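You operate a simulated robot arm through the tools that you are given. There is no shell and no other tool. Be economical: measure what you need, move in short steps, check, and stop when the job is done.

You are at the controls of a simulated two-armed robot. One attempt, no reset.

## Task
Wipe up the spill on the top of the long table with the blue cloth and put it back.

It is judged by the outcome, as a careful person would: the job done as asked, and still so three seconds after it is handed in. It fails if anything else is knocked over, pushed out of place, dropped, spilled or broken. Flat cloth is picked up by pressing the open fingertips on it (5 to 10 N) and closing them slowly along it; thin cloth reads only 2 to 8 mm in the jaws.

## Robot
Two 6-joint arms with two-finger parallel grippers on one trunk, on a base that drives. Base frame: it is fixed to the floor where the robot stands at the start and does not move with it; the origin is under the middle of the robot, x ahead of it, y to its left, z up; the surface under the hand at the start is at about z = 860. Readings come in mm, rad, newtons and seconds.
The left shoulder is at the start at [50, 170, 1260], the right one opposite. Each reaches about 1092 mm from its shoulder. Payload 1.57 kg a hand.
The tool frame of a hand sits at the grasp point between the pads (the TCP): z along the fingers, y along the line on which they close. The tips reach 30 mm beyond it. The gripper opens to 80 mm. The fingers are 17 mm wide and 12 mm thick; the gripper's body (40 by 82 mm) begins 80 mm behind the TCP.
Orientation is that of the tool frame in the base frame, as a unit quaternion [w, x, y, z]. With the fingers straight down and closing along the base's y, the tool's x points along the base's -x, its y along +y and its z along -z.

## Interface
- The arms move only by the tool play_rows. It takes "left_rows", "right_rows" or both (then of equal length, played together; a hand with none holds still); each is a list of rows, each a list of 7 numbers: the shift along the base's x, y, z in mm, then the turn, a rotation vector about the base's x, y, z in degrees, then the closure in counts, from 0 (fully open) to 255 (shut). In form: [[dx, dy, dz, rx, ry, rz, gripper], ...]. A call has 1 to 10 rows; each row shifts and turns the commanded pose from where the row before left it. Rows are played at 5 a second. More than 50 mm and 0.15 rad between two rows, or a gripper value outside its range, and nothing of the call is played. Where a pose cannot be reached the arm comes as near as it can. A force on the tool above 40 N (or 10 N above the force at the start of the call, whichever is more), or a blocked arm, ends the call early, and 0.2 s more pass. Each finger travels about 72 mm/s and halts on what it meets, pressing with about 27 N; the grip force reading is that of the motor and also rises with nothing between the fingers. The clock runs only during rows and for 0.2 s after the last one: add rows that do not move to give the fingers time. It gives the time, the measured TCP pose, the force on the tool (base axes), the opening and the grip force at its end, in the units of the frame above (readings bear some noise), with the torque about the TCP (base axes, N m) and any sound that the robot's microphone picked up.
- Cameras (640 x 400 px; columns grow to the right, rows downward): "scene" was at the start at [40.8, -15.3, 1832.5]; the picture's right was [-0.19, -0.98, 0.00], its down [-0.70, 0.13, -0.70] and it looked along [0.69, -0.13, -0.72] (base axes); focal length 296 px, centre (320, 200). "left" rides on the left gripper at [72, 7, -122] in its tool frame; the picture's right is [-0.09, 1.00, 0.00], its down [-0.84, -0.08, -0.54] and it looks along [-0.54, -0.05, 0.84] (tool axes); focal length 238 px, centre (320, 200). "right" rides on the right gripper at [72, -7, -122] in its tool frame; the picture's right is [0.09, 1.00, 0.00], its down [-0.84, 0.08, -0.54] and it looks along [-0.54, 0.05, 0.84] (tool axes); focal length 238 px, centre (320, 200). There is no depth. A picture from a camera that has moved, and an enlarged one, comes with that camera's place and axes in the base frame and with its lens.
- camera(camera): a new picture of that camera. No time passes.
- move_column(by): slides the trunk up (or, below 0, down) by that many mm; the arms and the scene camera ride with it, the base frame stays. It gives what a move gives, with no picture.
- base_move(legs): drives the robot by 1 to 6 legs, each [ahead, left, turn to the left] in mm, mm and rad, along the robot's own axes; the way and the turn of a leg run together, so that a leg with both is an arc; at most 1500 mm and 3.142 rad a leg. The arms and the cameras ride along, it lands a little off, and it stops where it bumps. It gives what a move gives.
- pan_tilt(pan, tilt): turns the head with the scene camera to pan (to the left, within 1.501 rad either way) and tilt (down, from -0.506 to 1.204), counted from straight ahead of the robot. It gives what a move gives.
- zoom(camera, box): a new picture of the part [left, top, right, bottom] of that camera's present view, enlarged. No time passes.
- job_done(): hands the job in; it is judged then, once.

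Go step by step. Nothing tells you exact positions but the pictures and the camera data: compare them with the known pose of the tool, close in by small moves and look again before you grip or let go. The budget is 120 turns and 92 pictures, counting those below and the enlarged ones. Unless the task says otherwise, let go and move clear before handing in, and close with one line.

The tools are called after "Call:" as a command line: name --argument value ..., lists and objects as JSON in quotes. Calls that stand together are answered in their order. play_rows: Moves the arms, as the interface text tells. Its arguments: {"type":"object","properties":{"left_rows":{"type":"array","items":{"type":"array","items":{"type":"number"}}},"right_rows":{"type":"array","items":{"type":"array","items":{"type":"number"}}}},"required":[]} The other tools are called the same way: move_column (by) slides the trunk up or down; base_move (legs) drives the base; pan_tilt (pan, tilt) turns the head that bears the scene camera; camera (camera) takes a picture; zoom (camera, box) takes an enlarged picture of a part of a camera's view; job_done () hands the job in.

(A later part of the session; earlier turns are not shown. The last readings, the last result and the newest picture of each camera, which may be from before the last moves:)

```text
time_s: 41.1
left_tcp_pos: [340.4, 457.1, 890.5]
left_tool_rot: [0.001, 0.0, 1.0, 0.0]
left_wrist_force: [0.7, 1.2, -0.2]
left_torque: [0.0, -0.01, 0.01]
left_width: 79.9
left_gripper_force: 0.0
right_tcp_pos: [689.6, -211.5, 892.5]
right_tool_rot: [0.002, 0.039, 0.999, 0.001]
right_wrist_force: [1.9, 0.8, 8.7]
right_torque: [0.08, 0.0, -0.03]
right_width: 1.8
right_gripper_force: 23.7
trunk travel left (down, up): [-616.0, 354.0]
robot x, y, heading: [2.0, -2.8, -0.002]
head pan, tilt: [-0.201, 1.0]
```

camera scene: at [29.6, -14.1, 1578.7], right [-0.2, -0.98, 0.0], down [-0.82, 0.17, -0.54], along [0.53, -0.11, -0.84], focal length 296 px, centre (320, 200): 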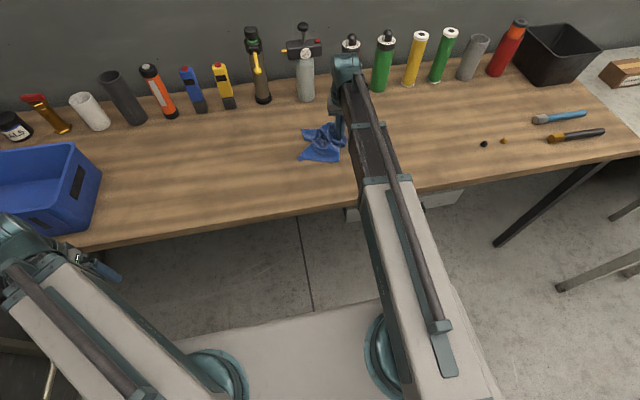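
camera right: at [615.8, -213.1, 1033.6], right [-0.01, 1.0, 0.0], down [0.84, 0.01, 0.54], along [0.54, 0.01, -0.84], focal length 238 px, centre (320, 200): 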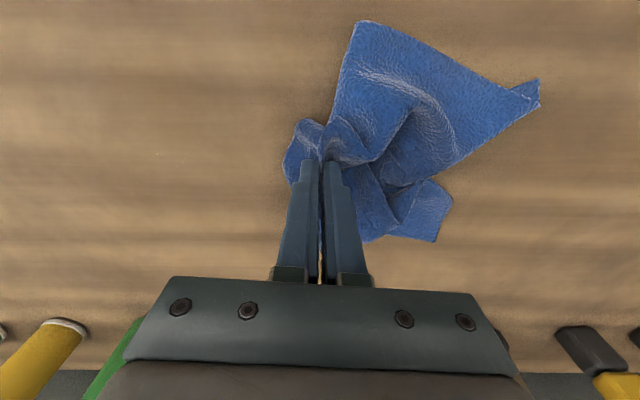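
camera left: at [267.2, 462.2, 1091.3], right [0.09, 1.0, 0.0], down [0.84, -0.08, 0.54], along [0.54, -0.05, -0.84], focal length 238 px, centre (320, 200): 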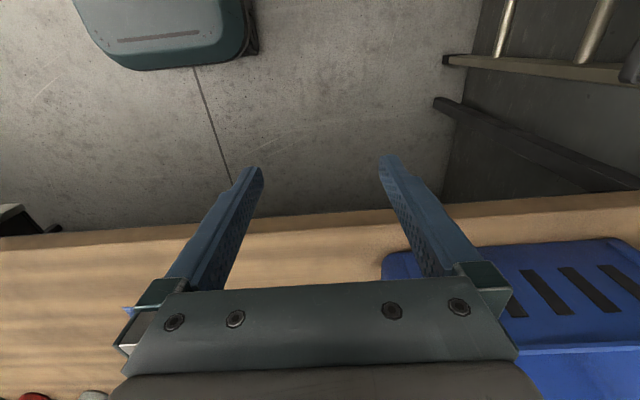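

Call:
play_rows --right_rows '[[-5, -25, 0, 0, 0, 0, 255], [0, -25, 0, 0, 0, 0, 255], [0, -25, 0, 0, 0, 0, 255], [0, -25, 0, 0, 0, 0, 255], [0, -25, 0, 0, 0, 0, 255], [0, -25, 0, 0, 0, 0, 255], [12, 0, 0, 0, 0, 0, 255], [0, 25, 0, 0, 0, 0, 255], [0, 25, 0, 0, 0, 0, 255], [0, 15, 0, 0, 0, 0, 255]]'

Call:
play_rows --right_rows '[[12, 0, 0, 0, 0, 0, 255], [0, -25, 0, 0, 0, 0, 255], [0, -25, 0, 0, 0, 0, 255], [0, -20, 0, 0, 0, 0, 255], [-36, 0, 0, 0, 0, 0, 255], [0, 25, 0, 0, 0, 0, 255], [0, 25, 0, 0, 0, 0, 255], [12, 0, 0, 0, 0, 0, 255], [0, -25, 0, 0, 0, 0, 255], [0, -25, 0, 0, 0, 0, 255]]'

Call:
camera --camera "right"

```text
time_s: 43.3
left_tcp_pos: [340.3, 455.7, 890.9]
left_tool_rot: [0.0, 0.0, 1.0, -0.001]
left_wrist_force: [0.1, 0.4, 0.1]
left_torque: [-0.04, 0.03, 0.0]
left_width: 80.1
left_gripper_force: 0.0
right_tcp_pos: [694.8, -296.2, 890.3]
right_tool_rot: [0.002, 0.039, 0.999, 0.0]
right_wrist_force: [0.4, -2.3, 9.6]
right_torque: [-0.02, 0.07, -0.01]
right_width: 1.8
right_gripper_force: 23.4
trunk travel left (down, up): [-616.0, 354.0]
robot x, y, heading: [-0.7, 2.2, 0.003]
head pan, tilt: [-0.201, 1.0]
```

```text
time_s: 45.5
left_tcp_pos: [339.8, 455.1, 891.4]
left_tool_rot: [0.0, 0.0, 1.0, -0.001]
left_wrist_force: [0.8, 0.7, -1.0]
left_torque: [0.01, 0.03, 0.0]
left_width: 80.1
left_gripper_force: 0.0
right_tcp_pos: [683.4, -365.8, 891.3]
right_tool_rot: [0.002, 0.038, 0.999, 0.0]
right_wrist_force: [0.5, 2.8, 7.2]
right_torque: [0.15, 0.02, -0.02]
right_width: 2.1
right_gripper_force: 23.1
trunk travel left (down, up): [-616.0, 354.0]
robot x, y, heading: [-0.7, -0.1, 0.002]
head pan, tilt: [-0.201, 1.0]
```

```text
64 pictures are left
camera right: at [610.0, -367.1, 1014.1], right [-0.01, 1.0, 0.0], down [0.84, 0.01, 0.54], along [0.54, 0.01, -0.84], focal length 238 px, centre (320, 200)
```

right: 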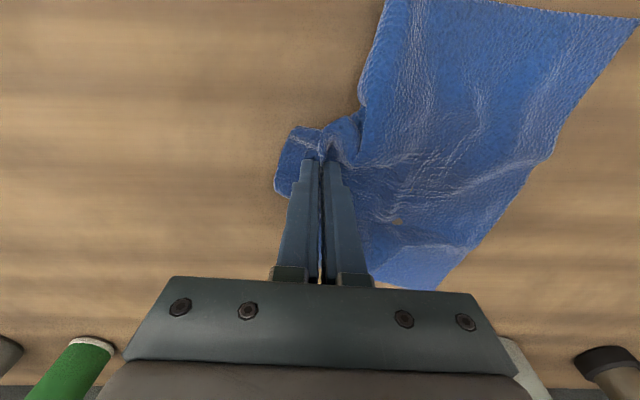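

That spread the cloth out flat again. I'll lift it and inspect the table.

Call:
move_column --by 150

Call:
move_column --by 140

Call:
play_rows --right_rows '[[0, -25, 0, 0, 0, 0, 255], [0, -25, 0, 0, 0, 0, 255], [0, -20, 0, 0, 0, 0, 255], [0, 0, 0, 0, 0, 0, 255], [0, 0, 0, 0, 0, 0, 255]]'

Call:
zoom --camera "right" --box '[320, 10, 540, 148]'

Call:
zoom --camera "scene" --box '[290, 120, 450, 220]'

```text
time_s: 47.2
left_tcp_pos: [341.0, 456.5, 1041.7]
left_tool_rot: [-0.001, 0.0, 1.0, -0.002]
left_wrist_force: [-0.2, 0.7, -0.5]
left_torque: [0.02, 0.02, -0.01]
left_width: 80.0
left_gripper_force: 0.0
right_tcp_pos: [683.7, -367.0, 1041.3]
right_tool_rot: [0.001, 0.039, 0.999, 0.0]
right_wrist_force: [-0.9, -0.5, -0.2]
right_torque: [-0.01, 0.03, 0.0]
right_width: 1.7
right_gripper_force: 23.3
trunk travel left (down, up): [-766.0, 204.0]
robot x, y, heading: [1.2, 0.6, -0.001]
head pan, tilt: [-0.201, 1.0]
```

```text
time_s: 48.9
left_tcp_pos: [341.4, 455.9, 1180.9]
left_tool_rot: [0.0, 0.0, 1.0, -0.001]
left_wrist_force: [0.3, -1.0, -0.4]
left_torque: [-0.03, 0.01, -0.03]
left_width: 80.2
left_gripper_force: 0.0
right_tcp_pos: [682.9, -366.8, 1180.4]
right_tool_rot: [0.0, 0.039, 0.999, 0.0]
right_wrist_force: [0.9, -0.2, 0.1]
right_torque: [-0.01, 0.03, 0.03]
right_width: 1.8
right_gripper_force: 23.2
trunk travel left (down, up): [-906.0, 64.0]
robot x, y, heading: [1.5, 1.4, -0.002]
head pan, tilt: [-0.201, 1.0]
```

```text
time_s: 50.1
left_tcp_pos: [340.2, 456.2, 1180.8]
left_tool_rot: [-0.002, -0.001, 1.0, -0.001]
left_wrist_force: [-0.5, 0.6, -0.6]
left_torque: [0.01, 0.0, -0.01]
left_width: 80.0
left_gripper_force: 0.1
right_tcp_pos: [683.4, -437.3, 1181.5]
right_tool_rot: [0.001, 0.039, 0.999, 0.0]
right_wrist_force: [0.9, -0.4, -0.5]
right_torque: [0.01, 0.0, 0.03]
right_width: 1.9
right_gripper_force: 23.5
trunk travel left (down, up): [-906.0, 64.0]
robot x, y, heading: [-0.5, 1.6, 0.0]
head pan, tilt: [-0.201, 1.0]
```

```text
2.90 times, centred on (430, 79) of right
camera zoom: at [610.1, -438.8, 1303.5], right [-0.01, 1.0, 0.0], down [0.84, 0.01, 0.54], along [0.54, 0.01, -0.84], focal length 691 px, centre (1, 551)
```

zoom: 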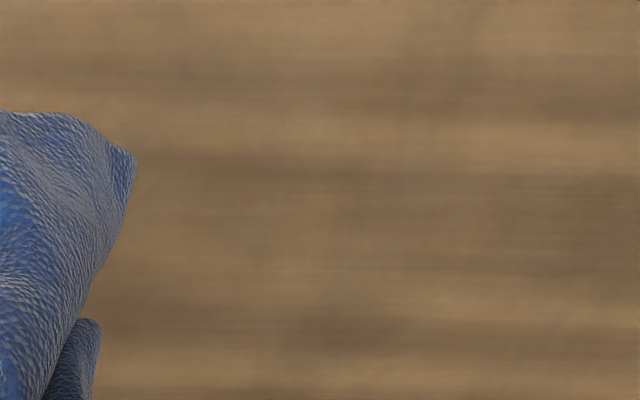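

```text
4.00 times, centred on (370, 170) of scene
camera zoom: at [29.8, -14.3, 1848.7], right [-0.2, -0.98, 0.0], down [-0.82, 0.17, -0.54], along [0.53, -0.11, -0.84], focal length 1186 px, centre (120, 320)
```

zoom: 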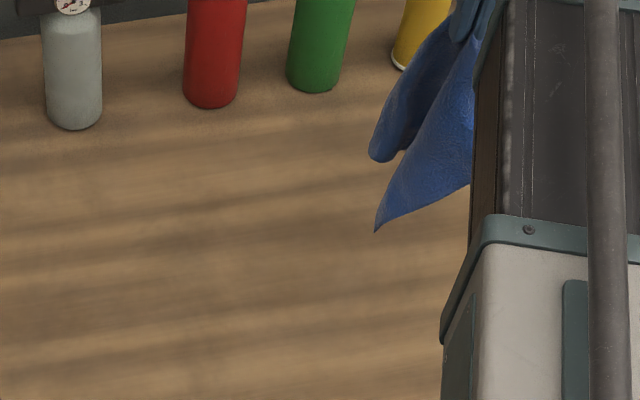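

It looks clean from this side. I'll look from the other side on the way back.

Call:
play_rows --right_rows '[[0, 30, 0, 0, 0, 0, 255], [0, 40, 0, 0, 0, 0, 255], [0, 40, 0, 0, 0, 0, 255], [0, 40, 0, 0, 0, 0, 255], [0, 40, 0, 0, 0, 0, 255], [0, 40, 0, 0, 0, 0, 255], [0, 40, 0, 0, 0, 0, 255], [0, 0, 0, 0, 0, 0, 255]]'

Call:
camera --camera "right"

Call:
zoom --camera "right" --box '[110, 30, 310, 155]'

```text
time_s: 51.9
left_tcp_pos: [340.3, 454.8, 1181.9]
left_tool_rot: [-0.001, 0.0, 1.0, 0.0]
left_wrist_force: [0.0, 0.5, 0.2]
left_torque: [0.04, -0.01, 0.0]
left_width: 80.1
left_gripper_force: 0.1
right_tcp_pos: [683.4, -166.4, 1181.9]
right_tool_rot: [0.0, 0.04, 0.999, 0.0]
right_wrist_force: [0.8, 0.1, -0.8]
right_torque: [0.03, 0.01, -0.04]
right_width: 1.7
right_gripper_force: 23.0
trunk travel left (down, up): [-906.0, 64.0]
robot x, y, heading: [1.2, -2.7, -0.0]
head pan, tilt: [-0.201, 1.0]
```

```text
61 pictures are left
camera right: at [610.7, -166.9, 1303.5], right [-0.01, 1.0, 0.0], down [0.84, 0.01, 0.54], along [0.54, 0.01, -0.84], focal length 238 px, centre (320, 200)
```

right: 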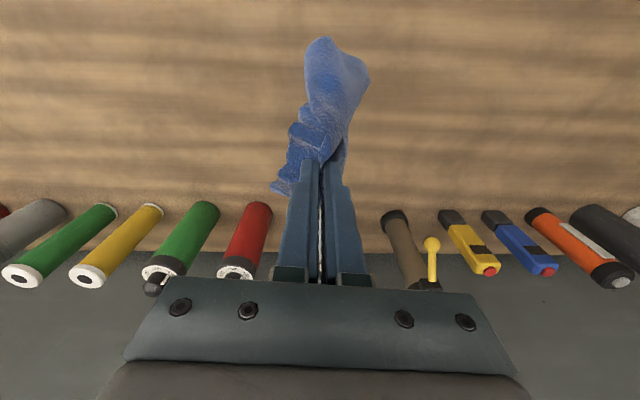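

```text
3.20 times, centred on (210, 92) of right
camera zoom: at [610.7, -166.9, 1303.5], right [-0.01, 1.0, 0.0], down [0.84, 0.01, 0.54], along [0.54, 0.01, -0.84], focal length 763 px, centre (672, 544)
```

zoom: 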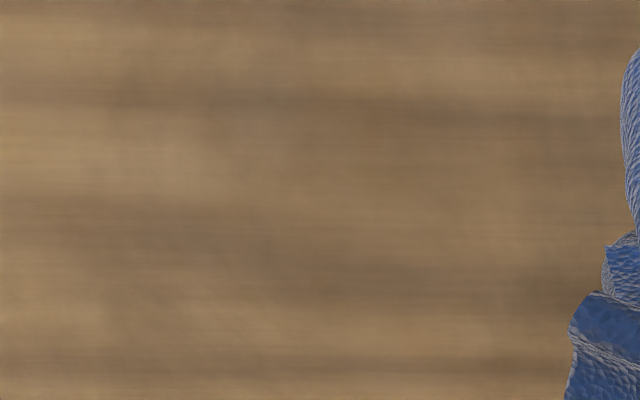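

The table is clean. Now I'll carry the cloth back to its place, starting left of it at about y=380, so I can lay it and drag it flat towards -y.

Call:
play_rows --right_rows '[[4, 30, 0, 0, 0, 0, 255], [4, 42, 0, 0, 0, 0, 255], [4, 42, 0, 0, 0, 0, 255], [4, 42, 0, 0, 0, 0, 255], [4, 42, 0, 0, 0, 0, 255], [4, 42, 0, 0, 0, 0, 255], [4, 42, 0, 0, 0, 0, 255], [4, 42, 0, 0, 0, 0, 255], [4, 42, 0, 0, 0, 0, 255], [4, 42, 0, 0, 0, 0, 255]]'

Call:
play_rows --right_rows '[[4, 40, 0, 0, 0, 0, 255], [4, 40, 0, 0, 0, 0, 255], [4, 40, 0, 0, 0, 0, 255], [3, 20, 0, 0, 0, 0, 255], [0, 0, 0, 0, 0, 0, 255], [0, 0, 0, 0, 0, 0, 255], [0, 0, 0, 0, 0, 0, 255]]'

Call:
pan_tilt --pan 0.3 --tilt 0.9

Call:
camera --camera "scene"

Call:
camera --camera "right"

```text
time_s: 54.1
left_tcp_pos: [340.9, 457.2, 1181.4]
left_tool_rot: [-0.001, 0.0, 1.0, -0.002]
left_wrist_force: [-0.5, -0.6, -0.5]
left_torque: [-0.01, 0.02, 0.0]
left_width: 79.9
left_gripper_force: 0.1
right_tcp_pos: [721.3, 243.0, 1180.0]
right_tool_rot: [0.001, 0.038, 0.999, -0.001]
right_wrist_force: [0.5, 0.1, -0.4]
right_torque: [0.01, 0.0, 0.0]
right_width: 1.8
right_gripper_force: 23.8
trunk travel left (down, up): [-906.0, 64.0]
robot x, y, heading: [-0.3, 1.3, -0.004]
head pan, tilt: [-0.201, 1.0]
```

```text
time_s: 55.7
left_tcp_pos: [341.0, 456.2, 1181.1]
left_tool_rot: [-0.001, 0.001, 1.0, -0.001]
left_wrist_force: [-0.2, -0.3, 0.3]
left_torque: [0.0, 0.02, 0.01]
left_width: 79.7
left_gripper_force: 0.0
right_tcp_pos: [730.3, 376.4, 1181.3]
right_tool_rot: [0.001, 0.039, 0.999, 0.001]
right_wrist_force: [0.6, 0.2, -1.0]
right_torque: [0.02, 0.01, -0.01]
right_width: 1.7
right_gripper_force: 23.3
right hand out of reach, approached as far as the arm can: row 4
trunk travel left (down, up): [-906.0, 64.0]
robot x, y, heading: [-1.9, 0.7, -0.002]
head pan, tilt: [-0.201, 1.0]
```

```text
time_s: 56.6
left_tcp_pos: [340.8, 456.0, 1181.6]
left_tool_rot: [-0.001, 0.0, 1.0, 0.0]
left_wrist_force: [1.2, -0.9, -0.3]
left_torque: [-0.02, 0.02, 0.02]
left_width: 80.0
left_gripper_force: 0.1
right_tcp_pos: [731.3, 376.0, 1181.2]
right_tool_rot: [0.002, 0.039, 0.999, 0.002]
right_wrist_force: [-0.1, 0.6, 0.4]
right_torque: [-0.02, -0.02, 0.0]
right_width: 1.9
right_gripper_force: 24.0
trunk travel left (down, up): [-906.0, 64.0]
robot x, y, heading: [-1.5, 0.5, 0.001]
head pan, tilt: [0.3, 0.901]
```

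```text
59 pictures are left
camera scene: at [33.7, 22.3, 1855.9], right [0.29, -0.96, 0.0], down [-0.75, -0.23, -0.62], along [0.59, 0.18, -0.78], focal length 296 px, centre (320, 200)
```

scene: 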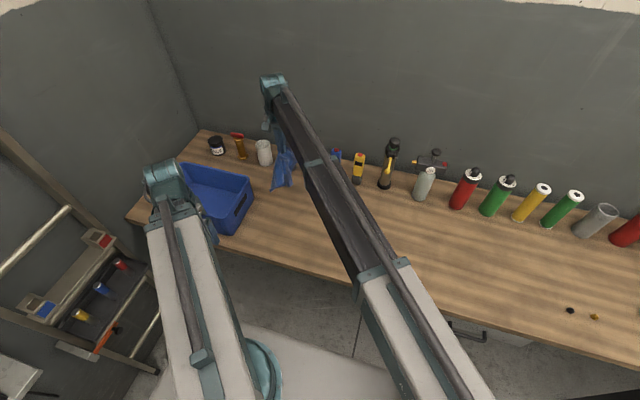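

```text
58 pictures are left
camera right: at [658.2, 375.1, 1303.4], right [-0.01, 1.0, 0.0], down [0.84, 0.01, 0.55], along [0.55, 0.01, -0.84], focal length 238 px, centre (320, 200)
```

right: 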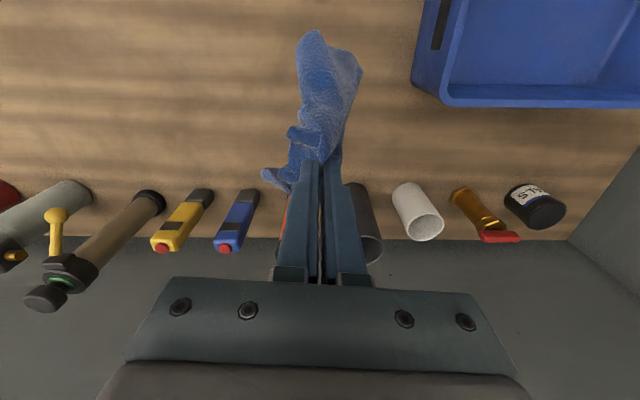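

The right arm is at full reach here. I'll lower in steps with small -y moves, then drag to the original grip point.

Call:
move_column --by -100

Call:
play_rows --right_rows '[[-1, -25, 0, 0, 0, 0, 255]]'

Call:
move_column --by -60

Call:
play_rows --right_rows '[[-1, -25, 0, 0, 0, 0, 255]]'

Call:
move_column --by -60

Call:
play_rows --right_rows '[[-1, -25, 0, 0, 0, 0, 255]]'

Call:
move_column --by -60

Call:
camera --camera "right"

Call:
camera --camera "scene"

```text
time_s: 58.0
left_tcp_pos: [341.1, 456.7, 1081.8]
left_tool_rot: [-0.001, 0.0, 1.0, -0.001]
left_wrist_force: [0.6, 1.0, 0.0]
left_torque: [0.03, 0.0, -0.01]
left_width: 80.0
left_gripper_force: 0.0
right_tcp_pos: [730.8, 377.5, 1080.9]
right_tool_rot: [0.002, 0.039, 0.999, 0.001]
right_wrist_force: [0.3, 0.3, 0.4]
right_torque: [0.02, 0.02, 0.02]
right_width: 1.6
right_gripper_force: 23.6
trunk travel left (down, up): [-806.0, 164.0]
robot x, y, heading: [2.4, -0.6, 0.002]
head pan, tilt: [0.3, 0.901]
```

```text
time_s: 58.4
left_tcp_pos: [340.5, 455.0, 1081.9]
left_tool_rot: [0.0, 0.0, 1.0, 0.001]
left_wrist_force: [-0.5, -0.7, 0.3]
left_torque: [0.0, 0.02, 0.0]
left_width: 80.2
left_gripper_force: 0.1
right_tcp_pos: [729.5, 350.6, 1081.2]
right_tool_rot: [0.002, 0.039, 0.999, 0.001]
right_wrist_force: [0.4, -0.4, 0.3]
right_torque: [0.0, -0.02, 0.0]
right_width: 2.0
right_gripper_force: 23.9
trunk travel left (down, up): [-806.0, 164.0]
robot x, y, heading: [-0.2, -0.3, -0.002]
head pan, tilt: [0.3, 0.901]
```

```text
time_s: 59.4
left_tcp_pos: [340.6, 457.2, 1021.0]
left_tool_rot: [-0.001, 0.0, 1.0, 0.0]
left_wrist_force: [-1.2, -0.3, -0.9]
left_torque: [-0.02, -0.01, 0.0]
left_width: 80.1
left_gripper_force: 0.0
right_tcp_pos: [729.4, 350.8, 1020.5]
right_tool_rot: [0.001, 0.039, 0.999, 0.001]
right_wrist_force: [-0.3, -0.1, -0.6]
right_torque: [-0.01, -0.03, -0.01]
right_width: 1.8
right_gripper_force: 23.5
trunk travel left (down, up): [-746.0, 224.0]
robot x, y, heading: [-1.6, 2.6, -0.0]
head pan, tilt: [0.3, 0.901]
```

```text
time_s: 59.8
left_tcp_pos: [340.0, 455.7, 1021.7]
left_tool_rot: [-0.001, 0.0, 1.0, 0.0]
left_wrist_force: [-1.0, -0.1, -0.7]
left_torque: [0.0, 0.01, -0.02]
left_width: 80.1
left_gripper_force: 0.1
right_tcp_pos: [729.3, 327.4, 1020.3]
right_tool_rot: [0.002, 0.04, 0.999, 0.0]
right_wrist_force: [0.4, 0.3, -0.9]
right_torque: [0.02, -0.04, -0.01]
right_width: 2.3
right_gripper_force: 23.6
trunk travel left (down, up): [-746.0, 224.0]
robot x, y, heading: [3.1, 0.6, 0.001]
head pan, tilt: [0.3, 0.901]
```

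```text
time_s: 60.8
left_tcp_pos: [340.7, 455.5, 961.4]
left_tool_rot: [0.0, 0.0, 1.0, -0.001]
left_wrist_force: [0.6, 1.0, 0.6]
left_torque: [0.05, 0.02, 0.03]
left_width: 80.1
left_gripper_force: 0.0
right_tcp_pos: [728.3, 326.1, 961.8]
right_tool_rot: [0.001, 0.039, 0.999, 0.0]
right_wrist_force: [-0.4, -0.6, 0.8]
right_torque: [0.0, 0.02, 0.0]
right_width: 1.9
right_gripper_force: 23.4
trunk travel left (down, up): [-686.0, 284.0]
robot x, y, heading: [-1.5, 1.4, 0.004]
head pan, tilt: [0.3, 0.901]
```

```text
time_s: 61.1
left_tcp_pos: [340.1, 457.2, 961.6]
left_tool_rot: [0.0, 0.0, 1.0, -0.002]
left_wrist_force: [1.4, -0.1, 0.4]
left_torque: [0.0, 0.01, 0.0]
left_width: 80.2
left_gripper_force: 0.0
right_tcp_pos: [727.2, 301.4, 961.4]
right_tool_rot: [0.001, 0.039, 0.999, 0.001]
right_wrist_force: [0.5, -0.4, 0.6]
right_torque: [0.04, -0.01, 0.02]
right_width: 1.9
right_gripper_force: 23.6
trunk travel left (down, up): [-686.0, 284.0]
robot x, y, heading: [0.9, -1.7, -0.001]
head pan, tilt: [0.3, 0.901]
```

```text
time_s: 62.1
left_tcp_pos: [340.9, 455.3, 902.0]
left_tool_rot: [-0.001, 0.0, 1.0, -0.001]
left_wrist_force: [-0.1, -0.9, 0.7]
left_torque: [-0.01, -0.01, 0.01]
left_width: 79.8
left_gripper_force: 0.2
right_tcp_pos: [728.3, 301.2, 901.6]
right_tool_rot: [0.002, 0.04, 0.999, 0.001]
right_wrist_force: [0.7, 1.3, -0.6]
right_torque: [0.02, -0.01, 0.0]
right_width: 2.0
right_gripper_force: 23.3
trunk travel left (down, up): [-626.0, 344.0]
robot x, y, heading: [1.7, -0.9, 0.001]
head pan, tilt: [0.3, 0.901]
```

```text
57 pictures are left
camera right: at [655.9, 300.0, 1023.6], right [-0.01, 1.0, 0.0], down [0.84, 0.01, 0.55], along [0.55, 0.01, -0.84], focal length 238 px, centre (320, 200)
```

right: 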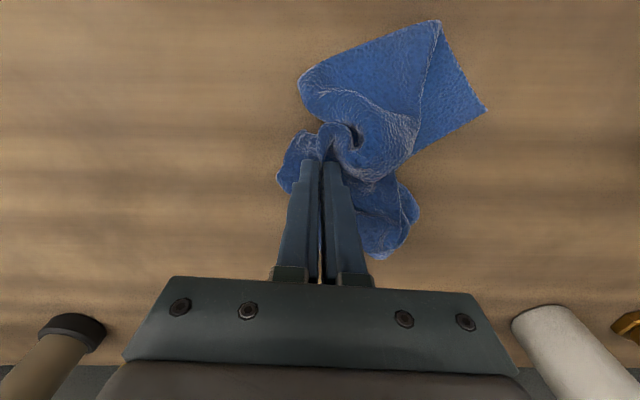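

```text
56 pictures are left
camera scene: at [33.4, 22.1, 1575.9], right [0.3, -0.96, 0.0], down [-0.75, -0.23, -0.62], along [0.59, 0.18, -0.78], focal length 296 px, centre (320, 200)
```

scene: 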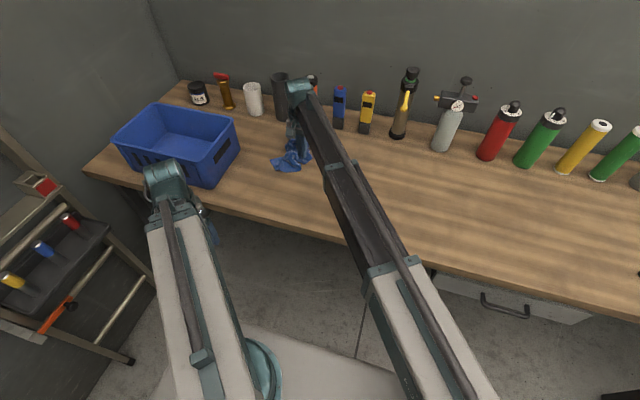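

Now I'll lower a bit further and drag it to the original edge location.

Call:
move_column --by -8

Call:
play_rows --right_rows '[[-1, -20, 0, 0, 0, 0, 255], [-1, -20, 0, 0, 0, 0, 255], [-1, -20, 0, 0, 0, 0, 255], [-1, -20, 0, 0, 0, 0, 255], [-1, -20, 0, 0, 0, 0, 255], [-1, -20, 0, 0, 0, 0, 255], [-1, -20, 0, 0, 0, 0, 255], [0, -15, 0, 0, 0, 0, 255]]'

Call:
camera --camera "right"

Call:
zoom --camera "scene" --box '[220, 80, 420, 205]'

```text
time_s: 62.7
left_tcp_pos: [340.4, 456.5, 892.8]
left_tool_rot: [0.0, 0.0, 1.0, -0.001]
left_wrist_force: [0.1, 0.2, 0.8]
left_torque: [-0.03, -0.01, -0.01]
left_width: 80.0
left_gripper_force: 0.1
right_tcp_pos: [727.9, 301.9, 893.5]
right_tool_rot: [0.001, 0.039, 0.999, 0.001]
right_wrist_force: [-0.9, -0.2, -0.9]
right_torque: [0.0, 0.0, 0.01]
right_width: 2.0
right_gripper_force: 23.7
trunk travel left (down, up): [-618.0, 352.0]
robot x, y, heading: [1.2, 1.3, 0.004]
head pan, tilt: [0.3, 0.901]
```

```text
time_s: 64.5
left_tcp_pos: [339.7, 456.5, 892.7]
left_tool_rot: [0.0, 0.0, 1.0, -0.002]
left_wrist_force: [-0.6, -0.8, 0.9]
left_torque: [-0.02, 0.0, 0.01]
left_width: 79.8
left_gripper_force: 0.0
right_tcp_pos: [720.6, 146.8, 893.1]
right_tool_rot: [0.002, 0.039, 0.999, 0.001]
right_wrist_force: [1.1, 0.3, 0.4]
right_torque: [0.02, 0.02, 0.03]
right_width: 2.1
right_gripper_force: 23.8
trunk travel left (down, up): [-618.0, 352.0]
robot x, y, heading: [2.6, 3.3, 0.0]
head pan, tilt: [0.3, 0.901]
```

```text
55 pictures are left
camera right: at [649.2, 144.5, 1015.5], right [-0.01, 1.0, 0.0], down [0.84, 0.01, 0.55], along [0.55, 0.01, -0.84], focal length 238 px, centre (320, 200)
```

right: 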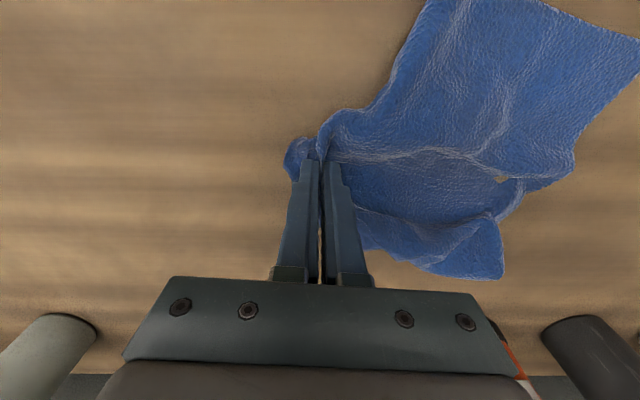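

```text
3.20 times, centred on (320, 142) of scene
camera zoom: at [33.6, 22.1, 1567.9], right [0.3, -0.96, 0.0], down [-0.75, -0.23, -0.62], along [0.59, 0.18, -0.78], focal length 949 px, centre (320, 384)
```

zoom: 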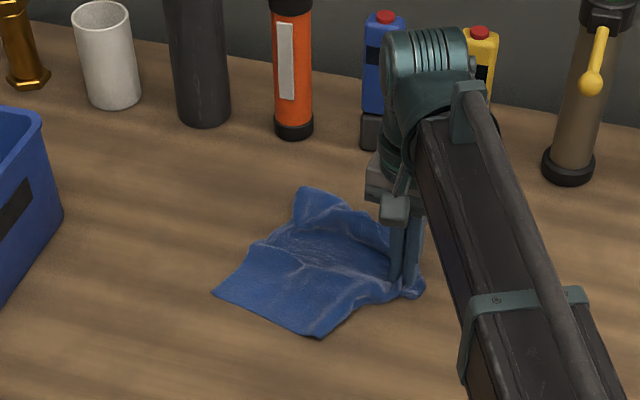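

The cloth is back at its place, somewhat wrinkled. I'll open the fingers slowly, rise and look.

Call:
play_rows --right_rows '[[0, 0, 0, 0, 0, 0, 235], [0, 0, 0, 0, 0, 0, 210], [0, 0, 0, 0, 0, 0, 185], [0, 0, 0, 0, 0, 0, 160], [0, 0, 0, 0, 0, 0, 135], [0, 0, 0, 0, 0, 0, 110], [0, 0, 0, 0, 0, 0, 110]]'

Call:
move_column --by 50

Call:
move_column --by 150

Call:
camera --camera "right"

Call:
camera --camera "scene"

```text
time_s: 66.1
left_tcp_pos: [340.6, 455.4, 893.1]
left_tool_rot: [-0.001, 0.0, 1.0, -0.001]
left_wrist_force: [0.0, 0.2, 0.3]
left_torque: [0.05, -0.01, -0.04]
left_width: 80.0
left_gripper_force: 0.0
right_tcp_pos: [721.0, 146.2, 893.7]
right_tool_rot: [0.001, 0.039, 0.999, 0.001]
right_wrist_force: [0.3, 0.8, 0.2]
right_torque: [0.02, 0.0, -0.01]
right_width: 45.6
right_gripper_force: 0.2
trunk travel left (down, up): [-618.0, 352.0]
robot x, y, heading: [1.6, 0.2, -0.004]
head pan, tilt: [0.3, 0.901]
```

```text
time_s: 67.0
left_tcp_pos: [340.7, 455.8, 943.7]
left_tool_rot: [0.0, 0.0, 1.0, -0.001]
left_wrist_force: [-0.6, -0.6, -0.1]
left_torque: [0.02, 0.02, 0.0]
left_width: 79.9
left_gripper_force: 0.0
right_tcp_pos: [722.8, 146.5, 942.5]
right_tool_rot: [0.001, 0.039, 0.999, 0.002]
right_wrist_force: [-0.2, -0.3, 0.7]
right_torque: [0.02, -0.01, 0.0]
right_width: 45.4
right_gripper_force: 0.2
trunk travel left (down, up): [-668.0, 302.0]
robot x, y, heading: [-0.4, 0.9, -0.003]
head pan, tilt: [0.3, 0.901]
```

```text
time_s: 68.8
left_tcp_pos: [341.3, 455.7, 1093.3]
left_tool_rot: [-0.001, 0.0, 1.0, -0.001]
left_wrist_force: [0.7, -0.3, 0.3]
left_torque: [-0.01, 0.03, -0.03]
left_width: 79.9
left_gripper_force: 0.0
right_tcp_pos: [721.1, 145.7, 1092.6]
right_tool_rot: [0.002, 0.039, 0.999, 0.001]
right_wrist_force: [-1.1, -0.2, -0.4]
right_torque: [-0.01, 0.01, 0.0]
right_width: 45.4
right_gripper_force: 0.1
trunk travel left (down, up): [-818.0, 152.0]
robot x, y, heading: [1.9, 0.7, -0.002]
head pan, tilt: [0.3, 0.901]
```

```text
53 pictures are left
camera right: at [649.4, 145.0, 1215.3], right [-0.01, 1.0, 0.0], down [0.84, 0.01, 0.55], along [0.55, 0.01, -0.84], focal length 238 px, centre (320, 200)
```

right: 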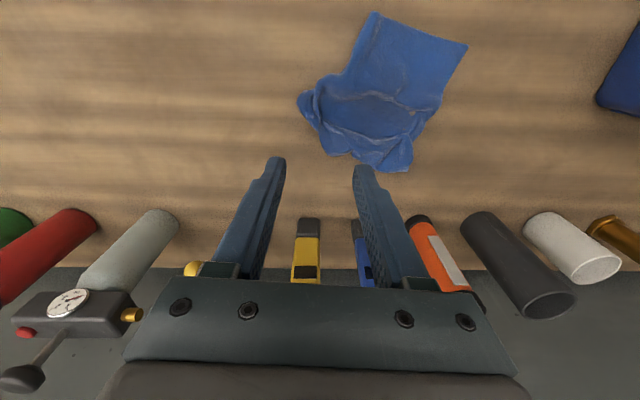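

```text
52 pictures are left
camera scene: at [33.8, 22.3, 1767.9], right [0.3, -0.96, 0.0], down [-0.75, -0.23, -0.62], along [0.59, 0.18, -0.78], focal length 296 px, centre (320, 200)
```

scene: 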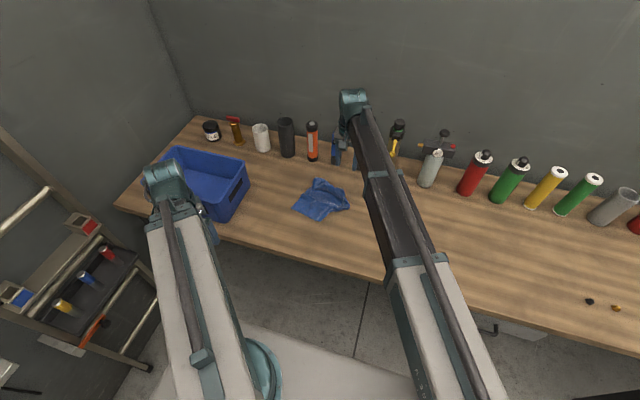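

It is back within about 20 mm, but crumpled. I'll zoom in to see whether a tug would flatten it.

Call:
zoom --camera "right" --box '[270, 0, 510, 180]'

```text
2.22 times, centred on (390, 90) of right
camera zoom: at [649.4, 145.0, 1215.3], right [-0.01, 1.0, 0.0], down [0.84, 0.01, 0.55], along [0.55, 0.01, -0.84], focal length 530 px, centre (164, 444)
```

zoom: 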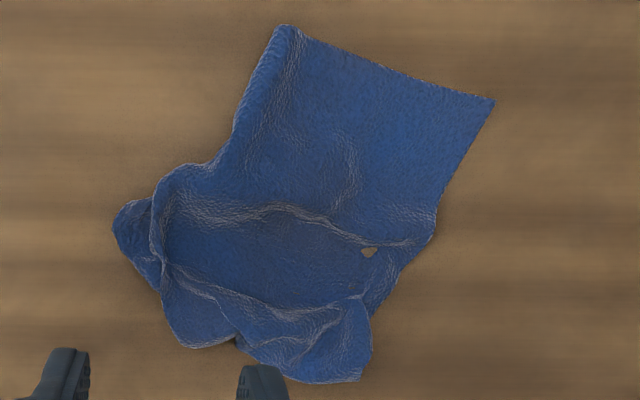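

The cloth has a lateral fold. I'll regrip the old gather and drag it on the table in a loop, which spread it well before, finishing on its place without lifting it.

Call:
play_rows --right_rows '[[0, 0, 0, 0, 0, 0, 80], [0, 0, 0, 0, 0, 0, 80], [0, 0, 0, 0, 0, 0, 80]]'

Call:
move_column --by -196

Call:
move_column --by -4

Call:
camera --camera "right"

```text
time_s: 69.6
left_tcp_pos: [340.6, 456.6, 1092.4]
left_tool_rot: [0.0, 0.001, 1.0, -0.001]
left_wrist_force: [-0.1, -0.8, 0.5]
left_torque: [-0.02, 0.01, 0.0]
left_width: 79.9
left_gripper_force: 0.1
right_tcp_pos: [721.5, 147.2, 1093.5]
right_tool_rot: [0.002, 0.039, 0.999, 0.0]
right_wrist_force: [0.2, 0.3, 0.7]
right_torque: [-0.01, 0.03, -0.01]
right_width: 54.9
right_gripper_force: 0.1
trunk travel left (down, up): [-818.0, 152.0]
robot x, y, heading: [-1.9, -3.7, 0.001]
head pan, tilt: [0.3, 0.901]
```

```text
time_s: 71.7
left_tcp_pos: [340.4, 454.7, 896.8]
left_tool_rot: [-0.001, 0.0, 1.0, -0.001]
left_wrist_force: [-0.3, -0.5, -0.5]
left_torque: [-0.02, -0.01, 0.01]
left_width: 80.0
left_gripper_force: 0.0
right_tcp_pos: [723.4, 147.1, 897.7]
right_tool_rot: [0.002, 0.039, 0.999, 0.0]
right_wrist_force: [-0.2, -0.3, 0.3]
right_torque: [-0.02, 0.0, -0.01]
right_width: 54.9
right_gripper_force: 0.1
trunk travel left (down, up): [-622.0, 348.0]
robot x, y, heading: [-0.2, 3.1, 0.005]
head pan, tilt: [0.3, 0.901]
```

```text
time_s: 72.2
left_tcp_pos: [340.7, 456.2, 891.4]
left_tool_rot: [0.0, 0.0, 1.0, 0.0]
left_wrist_force: [-0.7, -0.2, 0.3]
left_torque: [0.04, -0.02, 0.01]
left_width: 80.0
left_gripper_force: 0.1
right_tcp_pos: [721.0, 146.0, 892.3]
right_tool_rot: [0.001, 0.039, 0.999, 0.001]
right_wrist_force: [0.1, 0.5, -0.5]
right_torque: [0.03, -0.03, 0.01]
right_width: 54.6
right_gripper_force: 0.0
trunk travel left (down, up): [-618.0, 352.0]
robot x, y, heading: [2.3, -0.3, 0.002]
head pan, tilt: [0.3, 0.901]
```

```text
50 pictures are left
camera right: at [649.2, 145.0, 1015.5], right [-0.01, 1.0, 0.0], down [0.84, 0.01, 0.55], along [0.55, 0.01, -0.84], focal length 238 px, centre (320, 200)
```

right: 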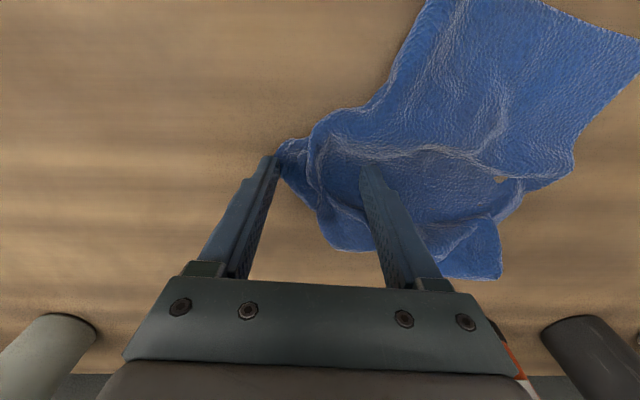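

Call:
move_column --by -1.7

Call:
play_rows --right_rows '[[0, 0, 0, 0, 0, 0, 105], [0, 0, 0, 0, 0, 0, 125], [0, 0, 0, 0, 0, 0, 145], [0, 0, 0, 0, 0, 0, 165], [0, 0, 0, 0, 0, 0, 185], [0, 0, 0, 0, 0, 0, 205], [0, 0, 0, 0, 0, 0, 225], [0, 0, 0, 0, 0, 0, 245], [0, 0, 0, 0, 0, 0, 255], [0, 0, 0, 0, 0, 0, 255]]'

Call:
move_column --by 2

Call:
play_rows --right_rows '[[0, -20, 0, 0, 0, 0, 255], [0, -20, 0, 0, 0, 0, 255], [0, -20, 0, 0, 0, 0, 255], [0, -20, 0, 0, 0, 0, 255], [0, -20, 0, 0, 0, 0, 255], [0, -20, 0, 0, 0, 0, 255], [0, -20, 0, 0, 0, 0, 255], [0, -20, 0, 0, 0, 0, 255], [0, -20, 0, 0, 0, 0, 255], [0, -20, 0, 0, 0, 0, 255]]'

Call:
camera --camera "right"

Call:
camera --camera "scene"

```text
time_s: 72.8
left_tcp_pos: [340.2, 455.1, 891.1]
left_tool_rot: [-0.001, 0.0, 1.0, -0.001]
left_wrist_force: [-0.3, -0.6, 0.1]
left_torque: [0.03, -0.01, 0.01]
left_width: 80.2
left_gripper_force: 0.0
right_tcp_pos: [722.6, 146.8, 891.0]
right_tool_rot: [0.002, 0.039, 0.999, 0.002]
right_wrist_force: [0.7, 0.0, 2.5]
right_torque: [-0.02, -0.01, 0.03]
right_width: 55.1
right_gripper_force: 0.0
trunk travel left (down, up): [-617.0, 353.0]
robot x, y, heading: [-0.3, -2.1, 0.003]
head pan, tilt: [0.3, 0.901]
```

```text
time_s: 75.0
left_tcp_pos: [340.5, 455.9, 892.1]
left_tool_rot: [-0.001, 0.0, 1.0, -0.001]
left_wrist_force: [-0.2, -0.1, 0.5]
left_torque: [-0.04, -0.03, -0.02]
left_width: 80.2
left_gripper_force: 0.1
right_tcp_pos: [721.8, 147.3, 891.6]
right_tool_rot: [0.002, 0.039, 0.999, 0.001]
right_wrist_force: [-0.2, -0.6, 1.9]
right_torque: [0.0, -0.03, 0.0]
right_width: 2.4
right_gripper_force: 23.4
trunk travel left (down, up): [-617.0, 353.0]
robot x, y, heading: [-0.1, -1.4, 0.0]
head pan, tilt: [0.3, 0.901]
```

```text
time_s: 75.5
left_tcp_pos: [339.3, 456.8, 894.6]
left_tool_rot: [-0.001, -0.001, 1.0, -0.001]
left_wrist_force: [0.2, 0.0, -0.7]
left_torque: [-0.01, -0.02, 0.03]
left_width: 79.8
left_gripper_force: 0.0
right_tcp_pos: [722.0, 146.6, 893.7]
right_tool_rot: [0.002, 0.039, 0.999, 0.0]
right_wrist_force: [-0.5, -0.3, 0.1]
right_torque: [-0.01, 0.03, 0.01]
right_width: 2.5
right_gripper_force: 23.9
trunk travel left (down, up): [-619.0, 351.0]
robot x, y, heading: [-0.6, 3.7, -0.004]
head pan, tilt: [0.3, 0.901]
```

```text
time_s: 77.7
left_tcp_pos: [340.5, 455.4, 893.0]
left_tool_rot: [-0.001, 0.0, 1.0, -0.001]
left_wrist_force: [-0.3, -0.1, -0.4]
left_torque: [0.0, -0.02, -0.02]
left_width: 80.2
left_gripper_force: 0.0
right_tcp_pos: [722.5, -53.8, 893.7]
right_tool_rot: [0.002, 0.04, 0.999, 0.001]
right_wrist_force: [-0.5, 0.9, 0.4]
right_torque: [-0.02, -0.03, 0.0]
right_width: 2.5
right_gripper_force: 23.6
trunk travel left (down, up): [-619.0, 351.0]
robot x, y, heading: [-1.0, 1.9, 0.002]
head pan, tilt: [0.3, 0.901]
```

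```text
49 pictures are left
camera right: at [649.4, -55.0, 1015.8], right [-0.01, 1.0, 0.0], down [0.84, 0.01, 0.55], along [0.55, 0.01, -0.84], focal length 238 px, centre (320, 200)
```

right: 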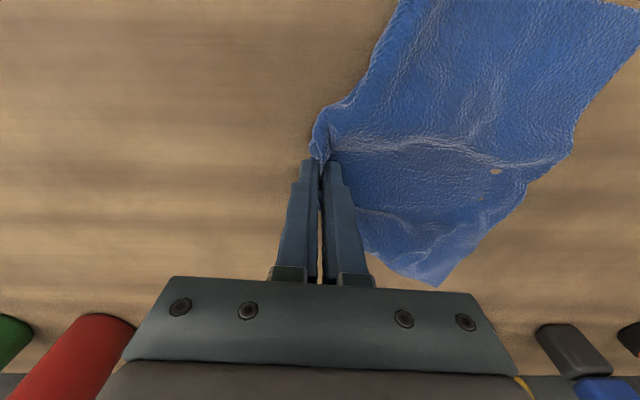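

```text
48 pictures are left
camera scene: at [33.6, 22.2, 1568.2], right [0.3, -0.96, 0.0], down [-0.75, -0.23, -0.62], along [0.59, 0.18, -0.78], focal length 296 px, centre (320, 200)
```

scene: 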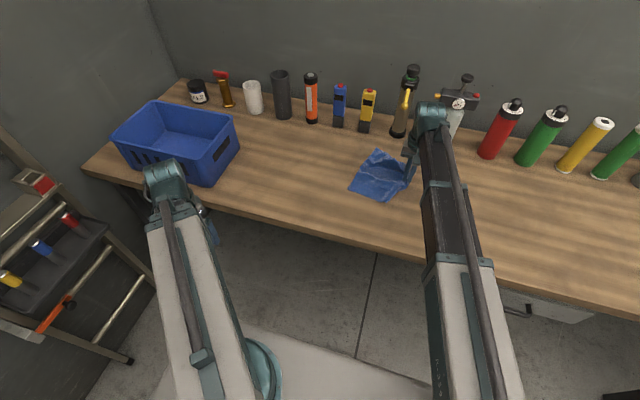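

It spread flat. Now I'll swing the hand around in a U-turn, keeping the cloth on the table, so it trails behind on the way back in +y.

Call:
play_rows --right_rows '[[-20, -12, 0, 0, 0, -8, 255], [-20, -12, 0, 0, 0, -8, 255], [-20, -12, 0, 0, 0, -8, 255], [-20, -12, 0, 0, 0, -8, 255], [-25, 0, 0, 0, 0, -8, 255], [-20, 5, 0, 0, 0, -8, 255], [-5, 24, 0, 0, 0, -8, 255], [0, 25, 0, 0, 0, -8, 255], [0, 25, 0, 0, 0, -8, 255], [0, 25, 0, 0, 0, -8, 255]]'

Call:
camera --camera "scene"

Call:
camera --camera "right"

```text
time_s: 79.9
left_tcp_pos: [341.6, 456.4, 893.5]
left_tool_rot: [-0.002, 0.0, 1.0, -0.001]
left_wrist_force: [0.1, 0.9, -0.4]
left_torque: [0.01, 0.04, 0.01]
left_width: 79.9
left_gripper_force: 0.0
right_tcp_pos: [591.7, 3.6, 893.9]
right_tool_rot: [0.002, 0.673, 0.739, 0.0]
right_wrist_force: [-0.1, 0.0, 1.4]
right_torque: [-0.02, -0.02, 0.02]
right_width: 2.9
right_gripper_force: 23.6
trunk travel left (down, up): [-619.0, 351.0]
robot x, y, heading: [4.9, 1.1, -0.002]
head pan, tilt: [0.3, 0.901]
```

```text
47 pictures are left
camera scene: at [33.6, 22.3, 1568.2], right [0.3, -0.96, 0.0], down [-0.75, -0.23, -0.62], along [0.59, 0.18, -0.78], focal length 296 px, centre (320, 200)
```

scene: 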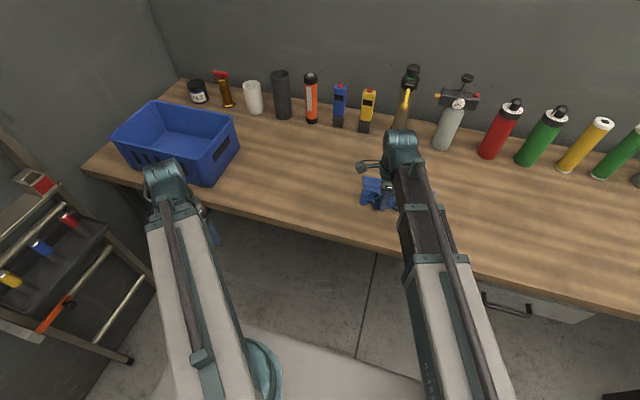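

```text
46 pictures are left
camera right: at [578.1, 74.0, 1015.7], right [0.98, 0.18, 0.0], down [0.15, -0.82, 0.55], along [0.1, -0.54, -0.84], focal length 238 px, centre (320, 200)
```

right: 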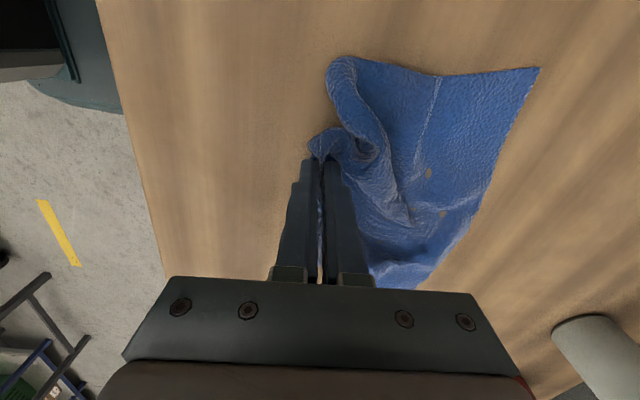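

Call:
play_rows --right_rows '[[10, 22, 0, 0, 0, -8, 255], [12, 22, 0, 0, 0, -8, 255], [14, 22, 0, 0, 0, -8, 255], [14, 22, 0, 0, 0, -8, 255], [14, 22, 0, 0, 0, -8, 255], [14, 22, 0, 0, 0, -8, 255], [14, 22, 0, 0, 0, -8, 255], [14, 22, 0, 0, 0, -8, 255], [10, 22, 0, 0, 0, -8, 255], [8, 22, 0, 0, 0, -8, 255]]'

Call:
camera --camera "scene"

Call:
camera --camera "right"

```text
time_s: 82.1
left_tcp_pos: [340.7, 456.6, 894.3]
left_tool_rot: [-0.001, 0.0, 1.0, -0.001]
left_wrist_force: [0.3, 0.0, -0.3]
left_torque: [0.02, -0.02, 0.0]
left_width: 79.9
left_gripper_force: 0.0
right_tcp_pos: [697.7, 163.6, 893.7]
right_tool_rot: [0.0, 0.954, 0.299, -0.001]
right_wrist_force: [0.1, -0.7, 0.3]
right_torque: [-0.02, -0.02, -0.03]
right_width: 2.2
right_gripper_force: 23.7
right hand out of reach, approached as far as the arm can: row 8, 9, 10
trunk travel left (down, up): [-619.0, 351.0]
robot x, y, heading: [1.7, -1.7, -0.003]
head pan, tilt: [0.3, 0.901]
```

```text
45 pictures are left
camera scene: at [33.5, 22.3, 1568.2], right [0.3, -0.96, 0.0], down [-0.75, -0.23, -0.62], along [0.59, 0.18, -0.78], focal length 296 px, centre (320, 200)
```

scene: 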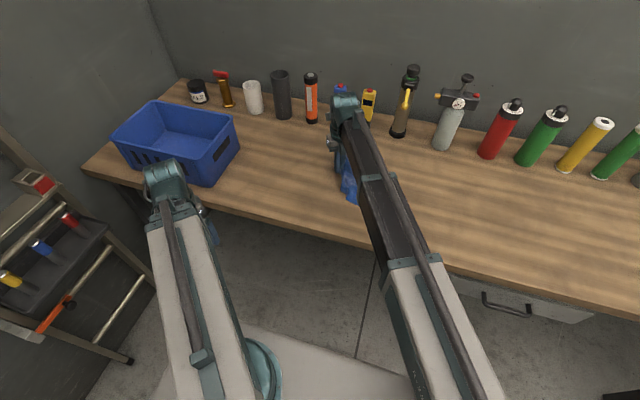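

```text
44 pictures are left
camera right: at [753.8, 210.2, 1015.8], right [0.64, -0.77, 0.0], down [-0.64, -0.54, 0.54], along [-0.42, -0.35, -0.84], focal length 238 px, centre (320, 200)
```

right: 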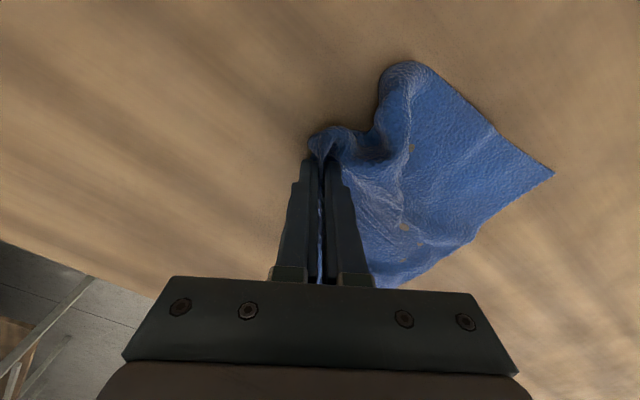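

The wrist reached its limit, so I'll turn it back a little and continue.

Call:
play_rows --right_rows '[[0, -20, 0, 0, 0, 8, 255], [0, -20, 0, 0, 0, 8, 255], [0, 0, 0, 0, 0, 8, 255]]'

```text
time_s: 82.9
left_tcp_pos: [341.5, 455.5, 894.2]
left_tool_rot: [-0.001, -0.001, 1.0, 0.0]
left_wrist_force: [0.0, 0.0, -0.2]
left_torque: [-0.02, 0.01, 0.02]
left_width: 80.2
left_gripper_force: 0.0
right_tcp_pos: [698.3, 123.1, 892.9]
right_tool_rot: [0.0, 0.871, 0.491, -0.002]
right_wrist_force: [-0.3, 0.6, -0.1]
right_torque: [-0.01, -0.01, -0.03]
right_width: 2.6
right_gripper_force: 24.0
trunk travel left (down, up): [-619.0, 351.0]
robot x, y, heading: [3.2, -0.8, 0.002]
head pan, tilt: [0.3, 0.901]
```

Call:
play_rows --right_rows '[[3, 22, 0, 0, 0, 3, 255], [3, 22, 0, 0, 0, 3, 255], [3, 22, 0, 0, 0, 3, 255], [3, 22, 0, 0, 0, 3, 255], [3, 22, 0, 0, 0, 3, 255], [3, 22, 0, 0, 0, 3, 255], [3, 22, 0, 0, 0, 3, 255], [3, 22, 0, 0, 0, 3, 255]]'

Call:
camera --camera "scene"

Call:
camera --camera "right"

```text
time_s: 84.7
left_tcp_pos: [340.5, 455.8, 893.5]
left_tool_rot: [-0.001, 0.0, 1.0, -0.001]
left_wrist_force: [0.0, 0.4, 0.2]
left_torque: [-0.03, -0.04, -0.02]
left_width: 80.0
left_gripper_force: 0.0
right_tcp_pos: [724.4, 300.4, 894.5]
right_tool_rot: [0.0, 0.75, 0.661, -0.002]
right_wrist_force: [0.9, -0.3, -0.6]
right_torque: [0.01, 0.04, -0.03]
right_width: 2.4
right_gripper_force: 24.2
trunk travel left (down, up): [-619.0, 351.0]
robot x, y, heading: [2.2, 1.1, 0.001]
head pan, tilt: [0.3, 0.901]
```

```text
43 pictures are left
camera scene: at [33.6, 22.4, 1568.2], right [0.3, -0.96, 0.0], down [-0.75, -0.23, -0.62], along [0.59, 0.18, -0.78], focal length 296 px, centre (320, 200)
```

scene: 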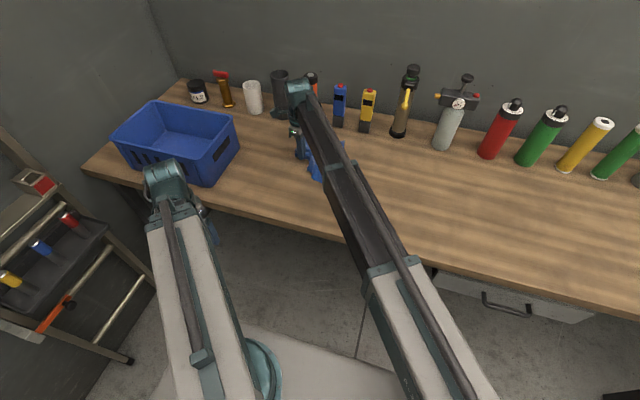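

```text
42 pictures are left
camera right: at [727.4, 372.9, 1015.7], right [1.0, -0.03, 0.0], down [-0.03, -0.84, 0.54], along [-0.02, -0.54, -0.84], focal length 238 px, centre (320, 200)
```

right: 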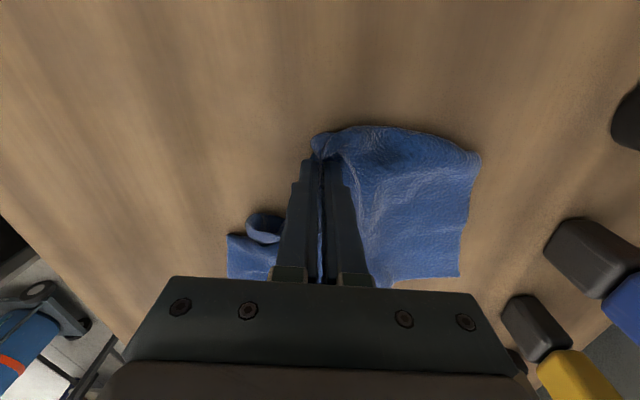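

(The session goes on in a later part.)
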